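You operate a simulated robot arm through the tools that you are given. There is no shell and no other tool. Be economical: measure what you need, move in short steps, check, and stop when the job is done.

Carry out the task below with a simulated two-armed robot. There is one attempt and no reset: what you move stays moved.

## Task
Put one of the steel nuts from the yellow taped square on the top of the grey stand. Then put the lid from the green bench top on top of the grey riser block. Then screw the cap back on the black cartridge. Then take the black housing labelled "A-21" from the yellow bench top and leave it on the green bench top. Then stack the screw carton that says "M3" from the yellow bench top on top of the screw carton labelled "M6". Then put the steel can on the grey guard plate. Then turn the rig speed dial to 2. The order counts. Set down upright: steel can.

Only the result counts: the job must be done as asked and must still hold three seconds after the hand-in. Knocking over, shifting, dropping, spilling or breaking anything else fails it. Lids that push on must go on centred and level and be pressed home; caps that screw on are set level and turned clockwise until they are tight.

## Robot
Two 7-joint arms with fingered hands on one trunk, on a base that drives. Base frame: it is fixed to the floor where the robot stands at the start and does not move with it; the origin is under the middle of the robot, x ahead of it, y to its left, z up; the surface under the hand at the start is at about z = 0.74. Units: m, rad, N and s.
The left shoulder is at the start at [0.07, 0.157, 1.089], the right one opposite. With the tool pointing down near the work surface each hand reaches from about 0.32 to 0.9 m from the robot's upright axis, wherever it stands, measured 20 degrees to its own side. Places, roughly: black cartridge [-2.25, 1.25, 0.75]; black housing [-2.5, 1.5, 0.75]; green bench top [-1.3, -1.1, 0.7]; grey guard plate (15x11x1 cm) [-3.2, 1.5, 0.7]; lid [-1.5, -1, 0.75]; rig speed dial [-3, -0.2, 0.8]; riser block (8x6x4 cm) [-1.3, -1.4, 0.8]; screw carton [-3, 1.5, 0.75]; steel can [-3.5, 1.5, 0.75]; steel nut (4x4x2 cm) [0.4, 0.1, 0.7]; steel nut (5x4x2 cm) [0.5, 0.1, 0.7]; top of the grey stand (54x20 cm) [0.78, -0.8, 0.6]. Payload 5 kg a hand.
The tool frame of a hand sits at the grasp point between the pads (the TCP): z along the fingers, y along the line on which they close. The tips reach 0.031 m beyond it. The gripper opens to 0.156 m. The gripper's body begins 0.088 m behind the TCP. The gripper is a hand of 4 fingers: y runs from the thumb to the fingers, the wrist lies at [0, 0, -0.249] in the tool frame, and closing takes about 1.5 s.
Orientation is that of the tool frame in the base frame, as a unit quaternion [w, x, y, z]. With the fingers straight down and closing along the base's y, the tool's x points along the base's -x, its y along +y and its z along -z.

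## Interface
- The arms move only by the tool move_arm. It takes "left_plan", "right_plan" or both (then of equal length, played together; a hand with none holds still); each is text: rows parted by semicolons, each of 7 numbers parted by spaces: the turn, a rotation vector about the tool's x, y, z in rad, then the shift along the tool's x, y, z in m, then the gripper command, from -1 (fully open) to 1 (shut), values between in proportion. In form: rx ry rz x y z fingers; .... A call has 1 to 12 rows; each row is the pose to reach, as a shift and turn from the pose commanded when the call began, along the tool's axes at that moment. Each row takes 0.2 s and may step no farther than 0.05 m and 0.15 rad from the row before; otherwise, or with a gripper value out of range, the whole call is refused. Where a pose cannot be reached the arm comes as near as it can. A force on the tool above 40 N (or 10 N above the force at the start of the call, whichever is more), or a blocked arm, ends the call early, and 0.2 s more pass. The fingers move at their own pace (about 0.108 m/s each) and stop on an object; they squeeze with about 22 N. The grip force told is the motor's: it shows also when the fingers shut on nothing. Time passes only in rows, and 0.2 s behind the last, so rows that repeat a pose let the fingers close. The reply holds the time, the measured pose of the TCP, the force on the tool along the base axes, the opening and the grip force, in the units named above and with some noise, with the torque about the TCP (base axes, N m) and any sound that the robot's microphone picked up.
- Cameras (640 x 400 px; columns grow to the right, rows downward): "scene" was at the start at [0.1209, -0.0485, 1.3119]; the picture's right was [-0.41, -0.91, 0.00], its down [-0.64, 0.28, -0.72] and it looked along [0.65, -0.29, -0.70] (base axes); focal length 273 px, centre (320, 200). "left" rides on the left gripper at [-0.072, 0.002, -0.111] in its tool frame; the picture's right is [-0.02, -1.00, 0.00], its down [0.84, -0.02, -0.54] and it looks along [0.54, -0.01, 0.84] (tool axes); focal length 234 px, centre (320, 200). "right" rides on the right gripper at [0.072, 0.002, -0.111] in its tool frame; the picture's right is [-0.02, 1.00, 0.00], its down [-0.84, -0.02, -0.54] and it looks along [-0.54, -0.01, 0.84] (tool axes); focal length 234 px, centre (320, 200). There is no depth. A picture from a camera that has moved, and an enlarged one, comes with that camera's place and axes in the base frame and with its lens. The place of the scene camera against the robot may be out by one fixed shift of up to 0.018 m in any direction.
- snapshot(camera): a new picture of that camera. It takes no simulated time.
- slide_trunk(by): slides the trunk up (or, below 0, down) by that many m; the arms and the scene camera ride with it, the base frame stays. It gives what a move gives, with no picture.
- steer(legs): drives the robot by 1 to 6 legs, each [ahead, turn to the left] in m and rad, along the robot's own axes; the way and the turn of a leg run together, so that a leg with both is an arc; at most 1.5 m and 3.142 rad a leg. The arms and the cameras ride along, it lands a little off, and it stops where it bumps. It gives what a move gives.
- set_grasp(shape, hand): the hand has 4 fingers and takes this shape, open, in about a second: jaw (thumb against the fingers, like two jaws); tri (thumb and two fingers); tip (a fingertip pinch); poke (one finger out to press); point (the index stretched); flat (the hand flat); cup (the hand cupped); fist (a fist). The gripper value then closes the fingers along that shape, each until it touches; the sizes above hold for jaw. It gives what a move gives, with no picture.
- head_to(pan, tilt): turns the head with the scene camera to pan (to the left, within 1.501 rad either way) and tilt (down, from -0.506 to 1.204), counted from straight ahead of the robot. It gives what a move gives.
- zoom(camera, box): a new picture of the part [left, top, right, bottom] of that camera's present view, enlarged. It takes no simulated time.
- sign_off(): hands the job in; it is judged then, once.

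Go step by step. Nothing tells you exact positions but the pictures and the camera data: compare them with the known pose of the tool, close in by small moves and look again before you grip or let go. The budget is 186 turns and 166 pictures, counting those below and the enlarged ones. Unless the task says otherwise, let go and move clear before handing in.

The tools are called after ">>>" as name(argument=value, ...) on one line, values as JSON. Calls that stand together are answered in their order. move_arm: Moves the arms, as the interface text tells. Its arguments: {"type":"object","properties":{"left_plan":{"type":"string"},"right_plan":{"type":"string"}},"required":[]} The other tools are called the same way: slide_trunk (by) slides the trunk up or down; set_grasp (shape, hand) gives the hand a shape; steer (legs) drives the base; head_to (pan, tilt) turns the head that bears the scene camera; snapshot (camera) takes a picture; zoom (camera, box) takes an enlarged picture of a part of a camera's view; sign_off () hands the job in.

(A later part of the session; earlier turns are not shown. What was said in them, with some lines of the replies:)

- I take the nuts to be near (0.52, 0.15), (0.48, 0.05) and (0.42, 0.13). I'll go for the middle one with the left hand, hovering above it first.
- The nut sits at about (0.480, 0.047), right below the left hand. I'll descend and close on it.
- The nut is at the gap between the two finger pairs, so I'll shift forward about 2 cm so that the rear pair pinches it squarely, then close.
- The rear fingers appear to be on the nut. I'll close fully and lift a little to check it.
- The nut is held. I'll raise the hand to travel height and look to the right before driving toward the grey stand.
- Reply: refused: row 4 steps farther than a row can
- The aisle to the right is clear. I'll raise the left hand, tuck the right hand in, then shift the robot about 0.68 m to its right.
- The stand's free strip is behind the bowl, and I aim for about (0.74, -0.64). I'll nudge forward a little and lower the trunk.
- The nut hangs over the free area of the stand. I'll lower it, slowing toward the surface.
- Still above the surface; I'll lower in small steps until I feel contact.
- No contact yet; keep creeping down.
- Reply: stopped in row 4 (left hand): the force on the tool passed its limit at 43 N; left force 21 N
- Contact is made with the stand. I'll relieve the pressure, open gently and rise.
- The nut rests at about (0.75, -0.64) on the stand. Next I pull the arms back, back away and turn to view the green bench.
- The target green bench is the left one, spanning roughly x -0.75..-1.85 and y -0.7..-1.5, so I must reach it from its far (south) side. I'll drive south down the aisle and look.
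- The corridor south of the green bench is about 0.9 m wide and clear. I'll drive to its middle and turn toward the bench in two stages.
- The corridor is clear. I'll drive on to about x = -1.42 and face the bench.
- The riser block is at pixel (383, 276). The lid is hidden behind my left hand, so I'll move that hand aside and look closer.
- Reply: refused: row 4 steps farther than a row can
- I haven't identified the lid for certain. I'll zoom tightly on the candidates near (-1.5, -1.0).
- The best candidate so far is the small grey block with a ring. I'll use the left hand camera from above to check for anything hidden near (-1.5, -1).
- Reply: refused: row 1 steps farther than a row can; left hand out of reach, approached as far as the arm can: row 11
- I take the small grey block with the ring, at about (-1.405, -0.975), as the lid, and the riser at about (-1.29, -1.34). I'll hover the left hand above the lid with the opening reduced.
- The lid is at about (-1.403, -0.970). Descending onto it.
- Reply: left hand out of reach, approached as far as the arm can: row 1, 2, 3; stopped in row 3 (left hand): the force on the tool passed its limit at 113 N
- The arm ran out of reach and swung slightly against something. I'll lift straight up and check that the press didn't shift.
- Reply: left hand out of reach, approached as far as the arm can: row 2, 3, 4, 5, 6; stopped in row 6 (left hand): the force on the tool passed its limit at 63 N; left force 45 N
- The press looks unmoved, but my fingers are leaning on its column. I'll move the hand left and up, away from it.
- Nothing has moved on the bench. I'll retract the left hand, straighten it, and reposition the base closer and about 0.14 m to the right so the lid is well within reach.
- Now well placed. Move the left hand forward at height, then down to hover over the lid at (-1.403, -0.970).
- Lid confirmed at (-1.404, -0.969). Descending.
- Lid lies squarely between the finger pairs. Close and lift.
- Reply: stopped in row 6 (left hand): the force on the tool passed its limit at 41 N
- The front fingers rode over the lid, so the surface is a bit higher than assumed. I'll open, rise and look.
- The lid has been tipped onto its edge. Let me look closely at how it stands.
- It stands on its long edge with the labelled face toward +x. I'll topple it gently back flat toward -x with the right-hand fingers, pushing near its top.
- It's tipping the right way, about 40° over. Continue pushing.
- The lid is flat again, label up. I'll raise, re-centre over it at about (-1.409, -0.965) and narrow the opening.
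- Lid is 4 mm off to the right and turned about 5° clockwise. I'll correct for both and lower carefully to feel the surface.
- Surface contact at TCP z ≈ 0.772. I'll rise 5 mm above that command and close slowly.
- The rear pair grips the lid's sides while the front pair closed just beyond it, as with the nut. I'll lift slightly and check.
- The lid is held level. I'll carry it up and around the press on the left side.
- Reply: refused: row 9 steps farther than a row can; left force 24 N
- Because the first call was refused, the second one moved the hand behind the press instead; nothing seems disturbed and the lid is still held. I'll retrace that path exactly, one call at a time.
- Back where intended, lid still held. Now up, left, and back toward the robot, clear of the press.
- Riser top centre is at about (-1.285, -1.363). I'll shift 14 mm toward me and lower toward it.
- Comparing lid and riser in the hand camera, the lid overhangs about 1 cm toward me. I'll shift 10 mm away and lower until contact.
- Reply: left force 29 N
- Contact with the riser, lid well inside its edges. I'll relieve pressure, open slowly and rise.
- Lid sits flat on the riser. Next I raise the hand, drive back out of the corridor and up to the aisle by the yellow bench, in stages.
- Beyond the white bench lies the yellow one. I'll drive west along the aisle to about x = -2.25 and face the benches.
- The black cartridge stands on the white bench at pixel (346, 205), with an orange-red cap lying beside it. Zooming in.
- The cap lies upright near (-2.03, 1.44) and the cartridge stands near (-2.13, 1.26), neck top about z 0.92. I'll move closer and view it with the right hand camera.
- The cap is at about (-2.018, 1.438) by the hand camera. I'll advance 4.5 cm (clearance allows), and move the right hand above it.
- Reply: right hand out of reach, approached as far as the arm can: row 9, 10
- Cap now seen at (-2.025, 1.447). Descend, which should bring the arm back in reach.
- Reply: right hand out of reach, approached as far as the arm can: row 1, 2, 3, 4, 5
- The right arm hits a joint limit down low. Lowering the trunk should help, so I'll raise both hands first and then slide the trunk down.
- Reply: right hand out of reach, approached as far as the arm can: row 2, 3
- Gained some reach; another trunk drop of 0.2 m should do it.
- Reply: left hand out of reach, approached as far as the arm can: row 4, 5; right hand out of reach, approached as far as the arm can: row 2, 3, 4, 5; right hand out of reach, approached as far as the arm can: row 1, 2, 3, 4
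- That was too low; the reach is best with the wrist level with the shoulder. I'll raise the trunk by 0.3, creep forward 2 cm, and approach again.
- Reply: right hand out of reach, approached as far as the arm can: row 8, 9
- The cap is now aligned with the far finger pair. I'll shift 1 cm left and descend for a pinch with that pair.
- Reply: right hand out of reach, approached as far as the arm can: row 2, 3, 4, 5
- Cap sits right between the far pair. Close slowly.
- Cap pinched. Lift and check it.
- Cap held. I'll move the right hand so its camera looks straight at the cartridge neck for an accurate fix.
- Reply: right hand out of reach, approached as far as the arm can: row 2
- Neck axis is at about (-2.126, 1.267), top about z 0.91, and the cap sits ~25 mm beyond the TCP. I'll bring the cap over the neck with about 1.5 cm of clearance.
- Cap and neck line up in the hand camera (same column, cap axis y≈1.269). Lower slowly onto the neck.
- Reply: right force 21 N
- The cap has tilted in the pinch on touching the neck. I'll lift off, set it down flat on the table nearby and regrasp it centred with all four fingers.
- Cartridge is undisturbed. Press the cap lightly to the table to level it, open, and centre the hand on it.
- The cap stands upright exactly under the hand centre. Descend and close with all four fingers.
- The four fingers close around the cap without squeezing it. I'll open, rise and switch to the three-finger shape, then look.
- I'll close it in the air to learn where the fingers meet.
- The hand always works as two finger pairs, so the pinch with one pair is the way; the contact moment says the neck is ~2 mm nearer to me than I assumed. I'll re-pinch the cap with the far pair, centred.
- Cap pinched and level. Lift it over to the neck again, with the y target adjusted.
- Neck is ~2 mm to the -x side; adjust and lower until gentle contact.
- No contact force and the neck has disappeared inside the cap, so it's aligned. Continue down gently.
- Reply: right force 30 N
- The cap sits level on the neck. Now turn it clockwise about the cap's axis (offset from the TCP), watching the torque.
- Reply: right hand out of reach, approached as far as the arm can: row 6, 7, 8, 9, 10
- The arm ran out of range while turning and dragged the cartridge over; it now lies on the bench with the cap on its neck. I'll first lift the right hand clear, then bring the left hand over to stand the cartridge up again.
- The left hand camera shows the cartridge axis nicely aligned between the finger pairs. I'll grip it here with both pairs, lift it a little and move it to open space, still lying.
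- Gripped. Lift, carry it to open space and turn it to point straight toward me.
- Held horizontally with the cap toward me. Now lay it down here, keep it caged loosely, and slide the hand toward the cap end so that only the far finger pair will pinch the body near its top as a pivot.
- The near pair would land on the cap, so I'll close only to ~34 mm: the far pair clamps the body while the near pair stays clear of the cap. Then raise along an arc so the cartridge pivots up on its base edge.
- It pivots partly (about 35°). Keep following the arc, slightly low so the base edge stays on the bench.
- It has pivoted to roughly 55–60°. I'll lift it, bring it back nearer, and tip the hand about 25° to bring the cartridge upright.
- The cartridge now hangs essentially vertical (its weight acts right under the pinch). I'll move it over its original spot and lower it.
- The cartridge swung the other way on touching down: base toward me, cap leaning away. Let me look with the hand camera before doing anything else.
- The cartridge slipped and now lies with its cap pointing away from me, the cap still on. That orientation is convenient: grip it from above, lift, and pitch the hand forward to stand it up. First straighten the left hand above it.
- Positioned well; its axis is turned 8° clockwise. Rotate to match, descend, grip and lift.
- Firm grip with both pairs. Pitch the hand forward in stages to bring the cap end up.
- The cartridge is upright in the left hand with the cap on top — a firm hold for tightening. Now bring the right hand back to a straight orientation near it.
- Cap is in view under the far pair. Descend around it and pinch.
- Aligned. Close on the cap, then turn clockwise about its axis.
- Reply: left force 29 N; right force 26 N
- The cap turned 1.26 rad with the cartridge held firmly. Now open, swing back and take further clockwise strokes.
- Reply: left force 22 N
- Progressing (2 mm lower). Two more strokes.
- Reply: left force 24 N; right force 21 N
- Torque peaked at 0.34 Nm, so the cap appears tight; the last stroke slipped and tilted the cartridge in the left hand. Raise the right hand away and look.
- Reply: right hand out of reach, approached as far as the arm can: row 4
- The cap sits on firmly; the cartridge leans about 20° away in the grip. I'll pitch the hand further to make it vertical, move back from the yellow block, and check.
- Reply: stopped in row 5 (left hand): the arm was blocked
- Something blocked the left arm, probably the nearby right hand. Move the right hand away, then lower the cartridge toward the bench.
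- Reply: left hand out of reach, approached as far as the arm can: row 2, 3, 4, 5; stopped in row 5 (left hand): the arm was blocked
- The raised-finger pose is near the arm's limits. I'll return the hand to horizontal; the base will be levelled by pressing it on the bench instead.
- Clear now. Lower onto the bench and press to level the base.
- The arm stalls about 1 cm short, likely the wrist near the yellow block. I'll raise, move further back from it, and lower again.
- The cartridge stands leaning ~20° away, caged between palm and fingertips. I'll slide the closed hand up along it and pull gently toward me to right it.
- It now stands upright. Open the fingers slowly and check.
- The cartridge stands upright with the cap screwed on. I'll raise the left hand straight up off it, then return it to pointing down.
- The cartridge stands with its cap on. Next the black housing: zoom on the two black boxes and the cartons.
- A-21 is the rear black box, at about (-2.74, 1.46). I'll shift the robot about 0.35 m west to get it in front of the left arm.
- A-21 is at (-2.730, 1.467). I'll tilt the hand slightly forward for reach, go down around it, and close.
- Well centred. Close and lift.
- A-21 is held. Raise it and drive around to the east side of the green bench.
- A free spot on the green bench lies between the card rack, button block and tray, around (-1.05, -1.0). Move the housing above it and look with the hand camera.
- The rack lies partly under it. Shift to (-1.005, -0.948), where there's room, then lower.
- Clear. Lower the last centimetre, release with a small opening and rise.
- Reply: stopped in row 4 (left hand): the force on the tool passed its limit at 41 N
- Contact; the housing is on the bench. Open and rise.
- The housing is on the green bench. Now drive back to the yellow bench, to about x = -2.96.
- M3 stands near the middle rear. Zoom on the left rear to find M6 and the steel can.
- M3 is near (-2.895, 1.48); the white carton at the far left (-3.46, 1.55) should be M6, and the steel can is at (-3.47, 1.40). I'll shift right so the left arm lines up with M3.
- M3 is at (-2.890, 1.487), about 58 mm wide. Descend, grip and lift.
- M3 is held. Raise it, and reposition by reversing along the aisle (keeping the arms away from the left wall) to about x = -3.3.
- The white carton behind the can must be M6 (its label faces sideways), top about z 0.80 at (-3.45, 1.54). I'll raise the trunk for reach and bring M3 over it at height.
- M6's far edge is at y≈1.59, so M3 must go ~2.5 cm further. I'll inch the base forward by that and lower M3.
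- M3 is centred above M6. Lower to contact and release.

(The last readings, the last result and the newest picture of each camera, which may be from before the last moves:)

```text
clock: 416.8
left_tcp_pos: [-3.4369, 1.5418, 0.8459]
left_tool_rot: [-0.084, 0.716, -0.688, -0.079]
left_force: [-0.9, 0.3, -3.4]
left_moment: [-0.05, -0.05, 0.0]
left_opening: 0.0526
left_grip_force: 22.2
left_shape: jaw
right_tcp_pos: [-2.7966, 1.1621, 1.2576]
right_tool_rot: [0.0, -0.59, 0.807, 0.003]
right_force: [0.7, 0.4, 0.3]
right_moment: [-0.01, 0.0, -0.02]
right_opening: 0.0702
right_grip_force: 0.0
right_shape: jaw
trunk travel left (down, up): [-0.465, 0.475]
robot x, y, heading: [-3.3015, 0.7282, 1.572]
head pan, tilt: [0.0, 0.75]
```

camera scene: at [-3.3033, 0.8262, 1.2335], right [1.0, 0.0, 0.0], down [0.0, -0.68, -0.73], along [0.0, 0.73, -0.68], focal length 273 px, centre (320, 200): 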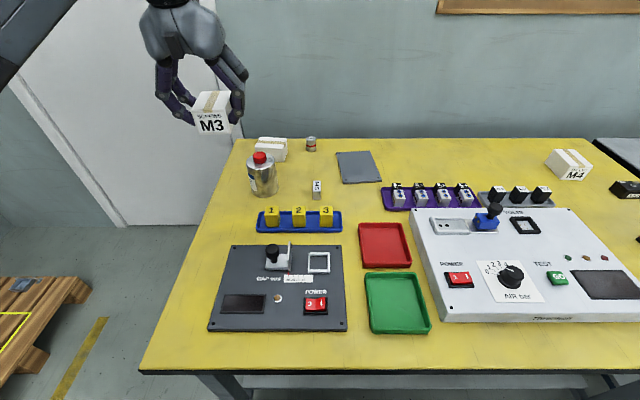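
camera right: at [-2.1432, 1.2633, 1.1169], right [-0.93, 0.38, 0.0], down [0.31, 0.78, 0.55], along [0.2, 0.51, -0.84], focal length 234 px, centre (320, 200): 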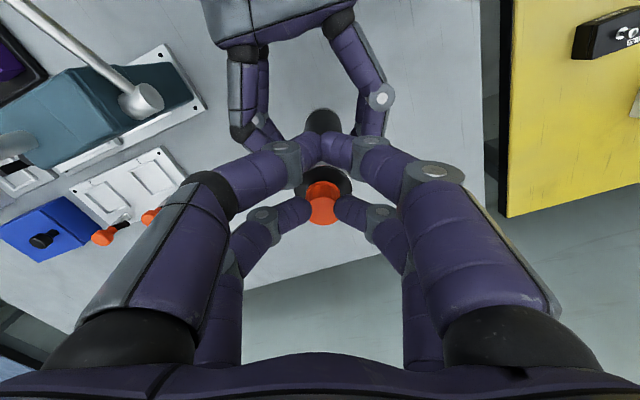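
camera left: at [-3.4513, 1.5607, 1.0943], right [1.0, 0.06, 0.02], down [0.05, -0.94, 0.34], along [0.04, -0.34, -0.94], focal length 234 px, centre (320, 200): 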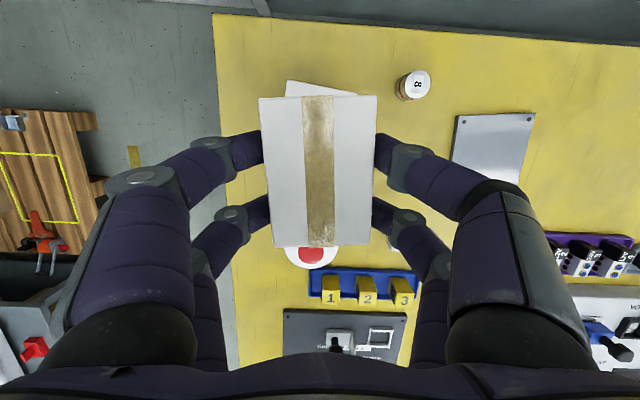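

>>> move_arm(left_plan="0 0 0 0.001 0 0.004 1;0 0 0 0.002 0 0.008 1;0 0 0 0.002 0 0.011 1;0 0 0 0.003 0 0.014 1")

```text
clock: 417.8
left_tcp_pos: [-3.4357, 1.5415, 0.8387]
left_tool_rot: [-0.089, 0.716, -0.687, -0.08]
left_force: [-5.2, -0.4, 26.1]
left_moment: [0.08, 0.23, 0.02]
left_opening: 0.0525
left_grip_force: 22.2
left_shape: jaw
right_tcp_pos: [-2.798, 1.1569, 1.2602]
right_tool_rot: [0.001, -0.591, 0.807, 0.004]
right_force: [0.0, 0.9, -0.1]
right_moment: [0.02, 0.01, 0.02]
right_opening: 0.0701
right_grip_force: 0.0
right_shape: jaw
trunk travel left (down, up): [-0.465, 0.475]
robot x, y, heading: [-3.2969, 0.7344, 1.571]
head pan, tilt: [0.0, 0.75]
```

Contact. Release gently and rise, then come back over the can region at height.

>>> move_arm(left_plan="0 0 0 -0.001 0 -0.004 1;0 0 0 -0.001 0 -0.004 0.6;0 0 0 -0.001 0 -0.004 0.3;0 0 0 -0.001 0 -0.004 0.1;0 0 0 -0.001 0 -0.004 0;0 0 0 -0.001 0 -0.004 -0.1;0 0 0 -0.01 0 -0.045 -0.1;0 0 0 -0.02 0 -0.09 -0.4;0 0 0 -0.03 0 -0.135 -0.7;0 0 0 -0.04 0 -0.18 -1;0 0 0 0.005 0 -0.19 -1;0 0 0 0.05 0 -0.19 -1")

>>> snapshot(camera="scene")

```text
clock: 420.4
left_tcp_pos: [-3.4315, 1.4466, 1.008]
left_tool_rot: [-0.084, 0.717, -0.688, -0.08]
left_force: [-0.3, -0.7, 0.4]
left_moment: [0.03, 0.05, 0.01]
left_opening: 0.156
left_grip_force: 0.1
left_shape: jaw
right_tcp_pos: [-2.7949, 1.1599, 1.259]
right_tool_rot: [0.0, -0.591, 0.807, 0.003]
right_force: [0.2, -0.2, -0.3]
right_moment: [-0.01, -0.02, 0.0]
right_opening: 0.07
right_grip_force: 0.1
right_shape: jaw
trunk travel left (down, up): [-0.465, 0.475]
robot x, y, heading: [-3.2959, 0.7319, 1.569]
head pan, tilt: [0.0, 0.75]
```

```text
5 pictures are left
camera scene: at [-3.3031, 0.8489, 1.3038], right [1.0, 0.0, 0.0], down [0.0, -0.68, -0.73], along [0.0, 0.73, -0.68], focal length 273 px, centre (320, 200)
```

scene: 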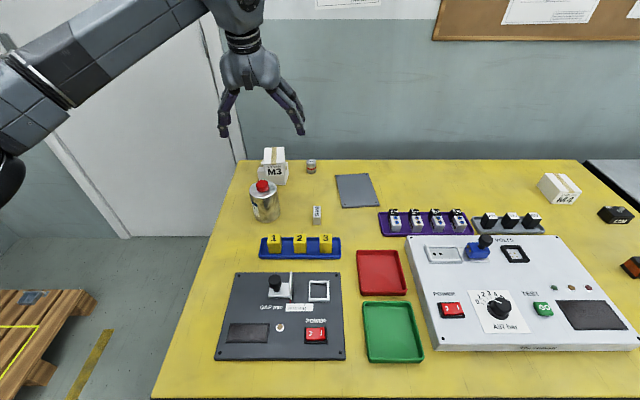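

M3 sits on M6. Next, the steel can at about (-3.447, 1.41): move over it, fingers wide open, and check once from the hand camera.

>>> move_arm(left_plan="0 0 0 0.018 0.009 -0.004 -1;0 0 0 0.035 0.017 -0.008 -1;0 0 0 0.044 0.017 0.03 -1;0 0 0 0.05 0.017 0.055 -1;0 0 0 0.05 0.017 0.055 -1")

>>> snapshot(camera="left")

```text
clock: 421.6
left_tcp_pos: [-3.4485, 1.4121, 0.9426]
left_tool_rot: [-0.083, 0.717, -0.687, -0.079]
left_force: [-0.7, -0.5, 0.0]
left_moment: [0.01, -0.01, -0.01]
left_opening: 0.1561
left_grip_force: 0.0
left_shape: jaw
right_tcp_pos: [-2.7958, 1.1606, 1.259]
right_tool_rot: [0.001, -0.591, 0.807, 0.002]
right_force: [-0.4, -0.5, -0.8]
right_moment: [-0.01, 0.02, -0.01]
right_opening: 0.0701
right_grip_force: 0.1
right_shape: jaw
trunk travel left (down, up): [-0.465, 0.475]
robot x, y, heading: [-3.2972, 0.7352, 1.57]
head pan, tilt: [0.0, 0.75]
```

```text
4 pictures are left
camera left: at [-3.4545, 1.457, 1.0652], right [1.0, 0.06, 0.02], down [0.05, -0.94, 0.34], along [0.04, -0.34, -0.94], focal length 234 px, centre (320, 200)
```

left: 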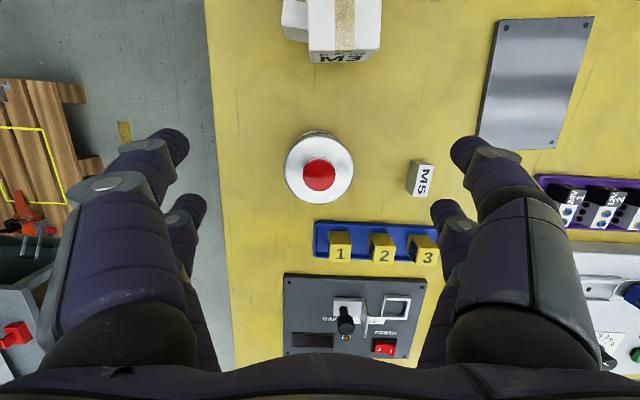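

The can is centred under the hand; the plate centre is at about (-3.19, 1.51). Lower around the can, grip and lift.

>>> move_arm(left_plan="0 0 0 0.01 0 0.042 -0.5;0 0 0 0.02 0 0.085 -0.4;0 0 0 0.029 0 0.124 -0.4;0 0 0 0.029 0 0.124 -0.2;0 0 0 0.029 0 0.124 0;0 0 0 0.029 0 0.124 0.2;0 0 0 0.029 0 0.124 0.5;0 0 0 0.029 0 0.124 0.8;0 0 0 0.029 0 0.124 1;0 0 0 0.024 0 0.1 1;0 0 0 0.014 0 0.06 1;0 0 0 0.004 0 0.02 1")

```text
clock: 424.2
left_tcp_pos: [-3.4502, 1.4089, 0.9232]
left_tool_rot: [-0.083, 0.717, -0.688, -0.079]
left_force: [0.9, 0.5, -3.9]
left_moment: [0.06, 0.01, 0.0]
left_opening: 0.0369
left_grip_force: 22.3
left_shape: jaw
right_tcp_pos: [-2.796, 1.1609, 1.2585]
right_tool_rot: [0.0, -0.59, 0.807, 0.002]
right_force: [0.4, -0.3, 0.1]
right_moment: [0.0, 0.04, 0.01]
right_opening: 0.0701
right_grip_force: 0.1
right_shape: jaw
trunk travel left (down, up): [-0.465, 0.475]
robot x, y, heading: [-3.3005, 0.7292, 1.566]
head pan, tilt: [0.0, 0.75]
```

The can is lifted. Raise a bit more and turn the base 20° right to bring it toward the plate.

>>> move_arm(left_plan="0 0 0 -0.007 0 -0.03 1;0 0 0 -0.012 0 -0.05 1")

>>> steer(legs=[[0, -0.358]])

```text
clock: 424.8
left_tcp_pos: [-3.4503, 1.4101, 0.9726]
left_tool_rot: [-0.084, 0.717, -0.688, -0.078]
left_force: [-0.8, 0.0, -3.1]
left_moment: [0.01, -0.01, 0.0]
left_opening: 0.0371
left_grip_force: 21.8
left_shape: jaw
right_tcp_pos: [-2.795, 1.1604, 1.2589]
right_tool_rot: [0.0, -0.591, 0.807, 0.002]
right_force: [-0.3, 0.2, 0.1]
right_moment: [0.01, 0.0, 0.01]
right_opening: 0.0701
right_grip_force: 0.0
right_shape: jaw
trunk travel left (down, up): [-0.465, 0.475]
robot x, y, heading: [-3.301, 0.7341, 1.568]
head pan, tilt: [0.0, 0.75]
```

```text
clock: 426.3
left_tcp_pos: [-3.1959, 1.4182, 0.9724]
left_tool_rot: [0.097, -0.579, 0.807, 0.062]
left_force: [0.2, -0.7, -3.5]
left_moment: [0.06, 0.03, 0.01]
left_opening: 0.0372
left_grip_force: 22.1
left_shape: jaw
right_tcp_pos: [-2.6752, 0.9524, 1.257]
right_tool_rot: [0.0, -0.434, 0.901, 0.002]
right_force: [0.3, 0.7, 0.1]
right_moment: [0.02, 0.02, -0.02]
right_opening: 0.0701
right_grip_force: 0.0
right_shape: jaw
trunk travel left (down, up): [-0.465, 0.475]
robot x, y, heading: [-3.2974, 0.7305, 1.204]
head pan, tilt: [0.0, 0.75]
```

Now extend over the plate centre and lower to just above it.

>>> move_arm(left_plan="0 0 0 -0.043 0.012 0.01 1;0 0 0 -0.0867 0.0237 0.0203 1;0 0 0 -0.077 0.0237 0.062 1;0 0 0 -0.068 0.0237 0.1 1;0 0 0 -0.0612 0.0237 0.129 1;0 0 0 -0.0612 0.0237 0.129 1")

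>>> snapshot(camera="scene")

```text
clock: 427.7
left_tcp_pos: [-3.1892, 1.5134, 0.864]
left_tool_rot: [0.096, -0.579, 0.807, 0.062]
left_force: [0.0, -1.2, -3.6]
left_moment: [0.07, 0.02, 0.0]
left_opening: 0.0372
left_grip_force: 21.8
left_shape: jaw
right_tcp_pos: [-2.6759, 0.9516, 1.2578]
right_tool_rot: [0.001, -0.434, 0.901, 0.002]
right_force: [0.1, -0.3, 0.3]
right_moment: [0.01, 0.03, 0.01]
right_opening: 0.0702
right_grip_force: 0.0
right_shape: jaw
trunk travel left (down, up): [-0.465, 0.475]
robot x, y, heading: [-3.2982, 0.7302, 1.206]
head pan, tilt: [0.0, 0.75]
```

```text
3 pictures are left
camera scene: at [-3.2558, 0.841, 1.3036], right [0.93, -0.36, 0.0], down [-0.24, -0.64, -0.73], along [0.26, 0.68, -0.68], focal length 273 px, centre (320, 200)
```

scene: 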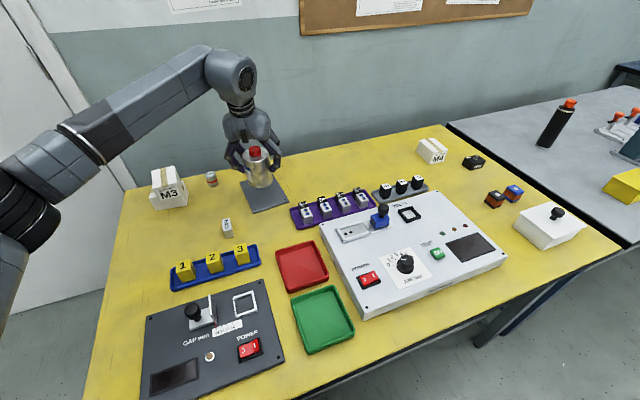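

The can is over the plate. Lower slowly until contact.

>>> move_arm(left_plan="0 0 0 0.004 0 0.018 1;0 0 0 0.007 0 0.03 1;0 0 0 0.008 0 0.035 1;0 0 0 0.009 0 0.038 1;0 0 0 0.0095 0 0.041 1")

```text
clock: 428.9
left_tcp_pos: [-3.1876, 1.5091, 0.8215]
left_tool_rot: [0.099, -0.579, 0.807, 0.062]
left_force: [0.4, 3.3, 11.7]
left_moment: [-0.24, 0.16, -0.04]
left_opening: 0.0373
left_grip_force: 22.1
left_shape: jaw
right_tcp_pos: [-2.6749, 0.9513, 1.2595]
right_tool_rot: [0.002, -0.434, 0.901, 0.003]
right_force: [0.1, 0.1, 0.1]
right_moment: [0.01, 0.0, -0.03]
right_opening: 0.0702
right_grip_force: 0.2
right_shape: jaw
trunk travel left (down, up): [-0.465, 0.475]
robot x, y, heading: [-3.3004, 0.7314, 1.203]
head pan, tilt: [0.0, 0.75]
```

Contact on the plate. Open evenly and rise straight up.

>>> move_arm(left_plan="0 0 0 0 0 -0.001 0.5;0 0 0 0 0 -0.002 0.3;0 0 0 0 0 -0.002 0.1;0 0 0 0 0 -0.002 -0.1;0 0 0 0 0 -0.002 -0.25;0 0 0 0 0 -0.002 -0.3;0 0 0 -0.01 0 -0.044 -0.3;0 0 0 -0.02 0 -0.088 -0.3;0 0 0 -0.031 0 -0.132 -0.3;0 0 0 -0.041 0 -0.175 -0.3;0 0 0 -0.046 0 -0.2 -0.3")

>>> zoom(camera="scene", box=[140, 120, 300, 250])

```text
clock: 431.3
left_tcp_pos: [-3.1906, 1.5118, 1.0258]
left_tool_rot: [0.097, -0.579, 0.807, 0.062]
left_force: [0.0, -0.8, -0.4]
left_moment: [-0.02, 0.03, 0.01]
left_opening: 0.1009
left_grip_force: 0.1
left_shape: jaw
right_tcp_pos: [-2.6746, 0.9506, 1.2578]
right_tool_rot: [0.001, -0.434, 0.901, 0.002]
right_force: [0.0, 0.4, 0.7]
right_moment: [0.0, -0.01, -0.01]
right_opening: 0.0698
right_grip_force: 0.0
right_shape: jaw
trunk travel left (down, up): [-0.465, 0.475]
robot x, y, heading: [-3.2986, 0.7355, 1.206]
head pan, tilt: [0.0, 0.75]
```

```text
3.08 times, centred on (220, 185) of scene
camera zoom: at [-3.2555, 0.8407, 1.3036], right [0.93, -0.36, 0.0], down [-0.24, -0.64, -0.73], along [0.26, 0.68, -0.68], focal length 841 px, centre (628, 246)
```

zoom: 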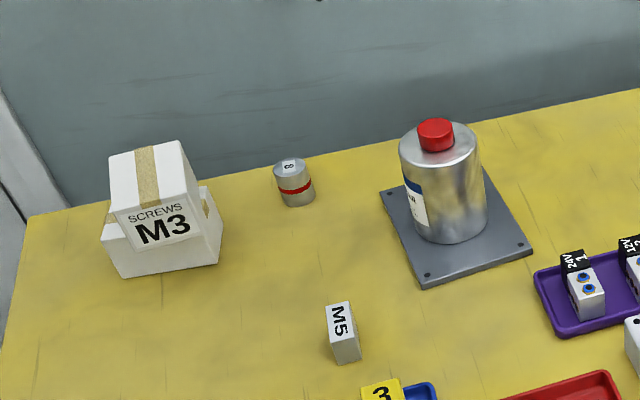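

M3 on M6 and the can upright on the plate. Last: the rig speed dial near (-3, -0.2) on the other bench. Retract the left hand, drive there, and look (2 pictures left).

>>> move_arm(left_plan="0 0 0 0.045 0 -0.01 -0.3;0 0 0 0.09 0 -0.02 -0.3;0 0 0 0.135 0 -0.03 -0.3;0 0 0 0.18 0 -0.04 -0.3;0 0 0 0.225 0 -0.05 -0.3;0 0 0 0.27 0 -0.06 -0.3")

>>> steer(legs=[[-0.32, 0], [0, -1.206], [0.28, 0], [0, -1.571]])

>>> head_to(pan=0.2, tilt=0.8)

>>> snapshot(camera="scene")

```text
clock: 432.7
left_tcp_pos: [-3.2826, 1.2499, 1.019]
left_tool_rot: [0.098, -0.579, 0.807, 0.062]
left_force: [0.0, -0.1, 0.8]
left_moment: [0.03, 0.01, -0.02]
left_opening: 0.101
left_grip_force: 0.0
left_shape: jaw
right_tcp_pos: [-2.6761, 0.9508, 1.2583]
right_tool_rot: [0.001, -0.434, 0.901, 0.003]
right_force: [-0.9, 0.1, -0.4]
right_moment: [0.04, -0.02, 0.01]
right_opening: 0.07
right_grip_force: 0.0
right_shape: jaw
trunk travel left (down, up): [-0.465, 0.475]
robot x, y, heading: [-3.3031, 0.7325, 1.206]
head pan, tilt: [0.0, 0.75]
```

```text
clock: 443.2
left_tcp_pos: [-2.9661, -0.0473, 1.0188]
left_tool_rot: [0.079, 0.687, 0.717, -0.084]
left_force: [0.6, 0.5, 0.5]
left_moment: [-0.02, 0.0, 0.05]
left_opening: 0.1008
left_grip_force: 0.0
left_shape: jaw
right_tcp_pos: [-3.6407, 0.0135, 1.2593]
right_tool_rot: [0.002, 0.806, 0.592, -0.001]
right_force: [-0.4, 0.9, -0.4]
right_moment: [0.0, -0.01, 0.04]
right_opening: 0.0701
right_grip_force: 0.1
right_shape: jaw
trunk travel left (down, up): [-0.465, 0.475]
robot x, y, heading: [-3.1362, 0.4427, -1.569]
head pan, tilt: [0.0, 0.75]
```

```text
clock: 443.9
left_tcp_pos: [-2.9664, -0.0465, 1.0198]
left_tool_rot: [0.079, 0.687, 0.717, -0.084]
left_force: [-0.1, 0.9, 0.0]
left_moment: [-0.01, 0.0, 0.02]
left_opening: 0.1007
left_grip_force: 0.0
left_shape: jaw
right_tcp_pos: [-3.6407, 0.0136, 1.2577]
right_tool_rot: [0.003, 0.806, 0.592, -0.001]
right_force: [-0.2, -0.6, 0.2]
right_moment: [0.06, -0.01, 0.04]
right_opening: 0.0698
right_grip_force: 0.0
right_shape: jaw
trunk travel left (down, up): [-0.465, 0.475]
robot x, y, heading: [-3.1398, 0.443, -1.571]
head pan, tilt: [0.201, 0.799]
```

```text
1 pictures are left
camera scene: at [-3.1264, 0.2993, 1.2997], right [-0.98, -0.2, 0.0], down [-0.14, 0.7, -0.7], along [0.14, -0.68, -0.72], focal length 273 px, centre (320, 200)
```

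scene: 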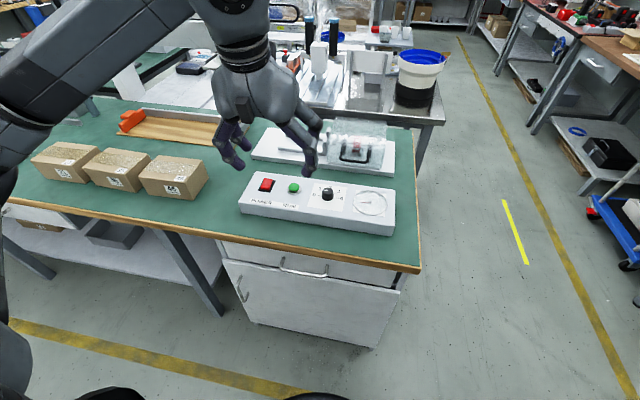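

The dial is the black knob at pixel (329, 193) on the white panel. I'll use the last picture to read its scale.

>>> zoom(camera="scene", box=[290, 165, 400, 235])

```text
5.71 times, centred on (345, 200) of scene
camera zoom: at [-3.1264, 0.2993, 1.2997], right [-0.98, -0.2, 0.0], down [-0.14, 0.7, -0.7], along [0.14, -0.68, -0.72], focal length 1562 px, centre (177, 200)
```

zoom: 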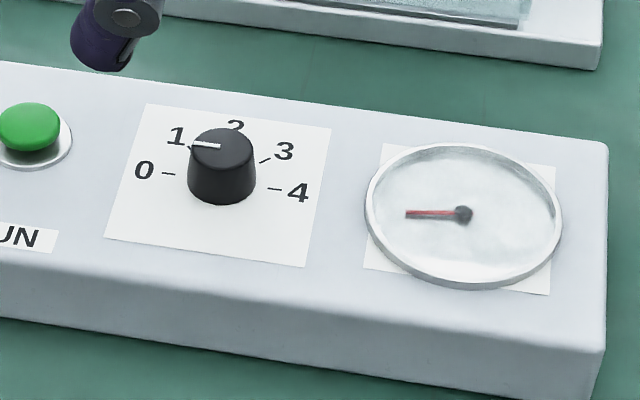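

The pointer reads 0 and the scale is 45° per unit, so reaching 2 means a 90° clockwise turn. Pictures are used up, so I'll work by pose and touch: bring the left hand vertical above the knob at about (-3.05, -0.214).

>>> move_arm(left_plan="0 0.04 0 -0.026 -0.018 0.02 0.1;0 0.08 0 -0.052 -0.036 0.04 0.1;0 0.12 0 -0.079 -0.054 0.065 0.1;0 0.16 0 -0.106 -0.072 0.095 0.1;0 0.2 0 -0.132 -0.0905 0.125 0.1;0 0.23 0 -0.132 -0.0905 0.155 0.1;0 0.23 0 -0.132 -0.0905 0.155 0.1")

```text
clock: 445.5
left_tcp_pos: [-3.052, -0.2169, 0.8997]
left_tool_rot: [-0.004, 0.692, 0.722, -0.005]
left_force: [-0.4, 0.3, -0.3]
left_moment: [-0.02, -0.02, 0.0]
left_opening: 0.0706
left_grip_force: 0.0
left_shape: jaw
right_tcp_pos: [-3.6413, 0.0131, 1.2591]
right_tool_rot: [0.003, 0.806, 0.592, 0.0]
right_force: [-0.3, -0.1, 0.5]
right_moment: [0.0, -0.01, -0.02]
right_opening: 0.0702
right_grip_force: 0.1
right_shape: jaw
trunk travel left (down, up): [-0.465, 0.475]
robot x, y, heading: [-3.1392, 0.4455, -1.572]
head pan, tilt: [0.201, 0.799]
```

>>> move_arm(left_plan="0 0 0 0 0 0.04 0.1;0 0 0 0 0 0.065 0.1;0 0 0 0 0 0.072 0.1;0 0 0 0 0 0.077 0.1;0 0 0 0 0 0.081 0.1;0 0 0 0 0 0.085 0.1;0 0 0 0 0 0.089 0.1;0 0 0 0 0 0.093 0.1;0 0 0 0 0 0.097 0.1")

```text
clock: 447.3
left_tcp_pos: [-3.0542, -0.2155, 0.8182]
left_tool_rot: [-0.002, 0.691, 0.723, -0.01]
left_force: [2.1, 4.6, 23.3]
left_moment: [0.35, -1.18, 0.16]
left_opening: 0.0712
left_grip_force: 0.1
left_shape: jaw
right_tcp_pos: [-3.6404, 0.0144, 1.2591]
right_tool_rot: [0.003, 0.806, 0.592, -0.001]
right_force: [-0.2, -1.0, 0.3]
right_moment: [0.04, 0.02, -0.01]
right_opening: 0.0702
right_grip_force: 0.1
right_shape: jaw
trunk travel left (down, up): [-0.465, 0.475]
robot x, y, heading: [-3.1395, 0.4475, -1.57]
head pan, tilt: [0.201, 0.799]
stopped in row 8 (left hand): the force on the tool passed its limit at 44 N (the readings are from after the stop); the commanded pose is now the measured one
```

Panel contact at TCP z ≈ 0.818. Rise 8 mm and close gently around the knob to sense its position from the forces.

>>> move_arm(left_plan="0 0 0 0 0 -0.008 0.1;0 0 0 0 0 -0.008 0.3;0 0 0 0 0 -0.008 0.45;0 0 0 0 0 -0.008 0.6;0 0 0 0 0 -0.008 0.7;0 0 0 0 0 -0.008 0.8;0 0 0 0 0 -0.008 0.9;0 0 0 0 0 -0.008 1;0 0 0 0 0 -0.008 1")

```text
clock: 449.3
left_tcp_pos: [-3.0528, -0.2168, 0.821]
left_tool_rot: [-0.003, 0.692, 0.722, -0.008]
left_force: [0.9, -4.2, -4.9]
left_moment: [-0.21, 0.04, -0.11]
left_opening: 0.0001
left_grip_force: 21.8
left_shape: jaw
right_tcp_pos: [-3.64, 0.0124, 1.2594]
right_tool_rot: [0.002, 0.806, 0.591, -0.001]
right_force: [0.1, 0.7, 0.5]
right_moment: [0.01, 0.0, 0.02]
right_opening: 0.0702
right_grip_force: 0.0
right_shape: jaw
trunk travel left (down, up): [-0.465, 0.475]
robot x, y, heading: [-3.136, 0.4452, -1.567]
head pan, tilt: [0.201, 0.799]
```

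The forces suggest an off-centre contact. I'll open, shift so that the far pair should straddle the knob at about (-3.046, -0.205), close, and read the forces.

>>> move_arm(left_plan="0 0 0 0 0 0 0.6;0 0 0 0 0 0 0.3;0 0 0 0 0 -0.002 0.1;0 0 0 0.018 0.004 -0.002 0.1;0 0 0 0.036 0.007 -0.002 0.1;0 0 0 0.036 0.007 -0.002 0.3;0 0 0 0.036 0.007 -0.002 0.5;0 0 0 0.036 0.007 -0.002 0.7;0 0 0 0.036 0.007 -0.002 0.9;0 0 0 0.036 0.007 -0.002 1;0 0 0 0.036 0.007 -0.002 1")

```text
clock: 451.7
left_tcp_pos: [-3.0469, -0.182, 0.8218]
left_tool_rot: [-0.003, 0.691, 0.723, -0.009]
left_force: [3.4, -13.7, -2.1]
left_moment: [-0.33, -0.09, -0.1]
left_opening: 0.0003
left_grip_force: 22.0
left_shape: jaw
right_tcp_pos: [-3.6393, 0.0115, 1.2575]
right_tool_rot: [0.002, 0.806, 0.592, -0.001]
right_force: [0.3, 0.3, -0.3]
right_moment: [0.02, -0.01, -0.02]
right_opening: 0.0701
right_grip_force: 0.1
right_shape: jaw
trunk travel left (down, up): [-0.465, 0.475]
robot x, y, heading: [-3.1378, 0.4438, -1.567]
head pan, tilt: [0.201, 0.799]
```

The readings fit a knob at about (-3.036, -0.187). Open, shift by (+1 cm, +1.8 cm) and close again with the far pair.

>>> move_arm(left_plan="0 0 0 0 0 0 0.6;0 0 0 0 0 0 0.3;0 0 0 0 0 0 0.1;0 0 0 0.01 0.005 0 0.1;0 0 0 0.018 0.01 0 0.1;0 0 0 0.018 0.01 0 0.3;0 0 0 0.018 0.01 0 0.5;0 0 0 0.018 0.01 0 0.7;0 0 0 0.018 0.01 0 0.9;0 0 0 0.018 0.01 0 1;0 0 0 0.018 0.01 0 1")

```text
clock: 454.1
left_tcp_pos: [-3.0402, -0.1611, 0.8224]
left_tool_rot: [-0.003, 0.692, 0.722, -0.007]
left_force: [-1.5, 1.5, -1.1]
left_moment: [0.04, 0.03, 0.0]
left_opening: 0.0115
left_grip_force: 22.0
left_shape: jaw
right_tcp_pos: [-3.6407, 0.0129, 1.2581]
right_tool_rot: [0.003, 0.806, 0.592, -0.001]
right_force: [0.1, -0.2, -0.7]
right_moment: [-0.01, 0.01, 0.02]
right_opening: 0.0703
right_grip_force: 0.2
right_shape: jaw
trunk travel left (down, up): [-0.465, 0.475]
robot x, y, heading: [-3.1372, 0.4483, -1.566]
head pan, tilt: [0.201, 0.799]
```

Balanced forces and a non-zero opening: the far pair now holds the knob squarely. Turn clockwise about the knob axis, half way first.

>>> move_arm(left_plan="0 0 0.13 -0.0002 0.0032 0 1;0 0 0.26 -0.0008 0.0063 0 1;0 0 0.39 -0.0018 0.0093 0 1;0 0 0.52 -0.0032 0.0122 0 1;0 0 0.65 -0.005 0.0148 0 1;0 0 0.7854 -0.0072 0.0173 0 1")

```text
clock: 455.5
left_tcp_pos: [-3.0215, -0.1693, 0.8232]
left_tool_rot: [0.001, 0.916, 0.401, -0.009]
left_force: [-7.1, 0.8, 0.3]
left_moment: [0.1, 0.24, -0.16]
left_opening: 0.0113
left_grip_force: 22.2
left_shape: jaw
right_tcp_pos: [-3.6413, 0.0121, 1.2576]
right_tool_rot: [0.002, 0.806, 0.591, 0.0]
right_force: [0.2, 0.6, -0.2]
right_moment: [-0.04, 0.0, -0.02]
right_opening: 0.0702
right_grip_force: 0.0
right_shape: jaw
trunk travel left (down, up): [-0.465, 0.475]
robot x, y, heading: [-3.1411, 0.4449, -1.567]
head pan, tilt: [0.201, 0.799]
```

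On track, no reach problem. Complete the other 45°.

>>> move_arm(left_plan="0 0 0.13 -0.0002 0.0032 0 1;0 0 0.26 -0.0008 0.0063 0 1;0 0 0.39 -0.0018 0.0093 0 1;0 0 0.52 -0.0032 0.0122 0 1;0 0 0.65 -0.005 0.0148 0 1;0 0 0.7854 -0.0072 0.0173 0 1;0 0 0.7854 -0.0072 0.0173 0 1")

```text
clock: 457.1
left_tcp_pos: [-3.014, -0.1857, 0.8229]
left_tool_rot: [0.005, 1.0, 0.02, -0.008]
left_force: [-11.2, 4.8, 0.8]
left_moment: [0.29, 0.22, -0.15]
left_opening: 0.0117
left_grip_force: 21.9
left_shape: jaw
right_tcp_pos: [-3.6419, 0.0125, 1.2564]
right_tool_rot: [0.003, 0.806, 0.592, 0.0]
right_force: [-1.0, 0.2, -0.5]
right_moment: [0.02, -0.02, -0.01]
right_opening: 0.0701
right_grip_force: 0.2
right_shape: jaw
trunk travel left (down, up): [-0.465, 0.475]
robot x, y, heading: [-3.1379, 0.4433, -1.565]
head pan, tilt: [0.201, 0.799]
```

The hand turned 90° in total with the knob held. Release and move clear.

>>> move_arm(left_plan="0 0 0 0 0 0 0.7;0 0 0 0 0 0 0.4;0 0 0 0 0 0 0.1;0 0 0 0 0 0 0;0 0 0 0 0 -0.03 0;0 0 0 0 0 -0.075 0;0 0 0 0 0 -0.12 0;0 0 0 0 0 -0.16 0;0 0 0 0 0 -0.2 0")

>>> steer(legs=[[-0.1, 0]])

```text
clock: 459.1
left_tcp_pos: [-3.0109, -0.1839, 1.0242]
left_tool_rot: [0.004, 1.0, 0.021, -0.008]
left_force: [0.0, 0.4, 0.0]
left_moment: [-0.04, 0.01, -0.03]
left_opening: 0.0774
left_grip_force: 0.0
left_shape: jaw
right_tcp_pos: [-3.6427, 0.0134, 1.2587]
right_tool_rot: [0.003, 0.806, 0.592, -0.001]
right_force: [1.3, 0.4, 0.1]
right_moment: [-0.03, -0.02, -0.03]
right_opening: 0.0702
right_grip_force: 0.0
right_shape: jaw
trunk travel left (down, up): [-0.465, 0.475]
robot x, y, heading: [-3.1395, 0.4442, -1.567]
head pan, tilt: [0.201, 0.799]
```

```text
clock: 460.2
left_tcp_pos: [-3.0108, -0.0859, 1.0245]
left_tool_rot: [0.004, 1.0, 0.023, -0.007]
left_force: [1.6, 0.0, -0.2]
left_moment: [-0.02, 0.01, -0.02]
left_opening: 0.0774
left_grip_force: 0.1
left_shape: jaw
right_tcp_pos: [-3.641, 0.1108, 1.2583]
right_tool_rot: [0.002, 0.806, 0.592, -0.001]
right_force: [0.3, 0.0, -0.1]
right_moment: [-0.04, 0.0, 0.01]
right_opening: 0.0702
right_grip_force: 0.0
right_shape: jaw
trunk travel left (down, up): [-0.465, 0.475]
robot x, y, heading: [-3.135, 0.5462, -1.566]
head pan, tilt: [0.201, 0.799]
```

All seven steps have been carried out in order, and both hands are clear, so I'm handing in.

>>> sign_off()

```text
The job is handed in.
```

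I carried out all seven steps in order and handed the job in, but two of them are uncertain and one went wrong on the way.

- **Cartridge:** while I was turning the cap, the right arm ran out of range and knocked the black cartridge over. It slipped out of the hand and fell once more while I was righting it. I stood it up again and tightened the cap until it resisted firmly. It now stands about 15 cm behind where it started.
- **Cap:** the last picture of it up close showed a thin gap above the neck ring, so I can't be sure it is fully home.
- **Dial:** it read 0, and I turned the knob 90° clockwise, which should be 2. I had no pictures left to check the setting.
- **Lid:** I took the small grey block with the ring on it to be the lid, as the best match on the green bench. I tipped it over once and set it flat again before moving it to the riser block.
- **Press:** early on my fingers leaned on the blue press on the green bench. It looked unmoved afterwards.
- **M6 carton:** its label faced away from the cameras, so I identified it by its place and shape. M3 is stacked on it.
- **Nut, housing and steel can:** these went to plan. The nut is on the stand, A-21 is on the green bench, and the can stands upright on the guard plate.
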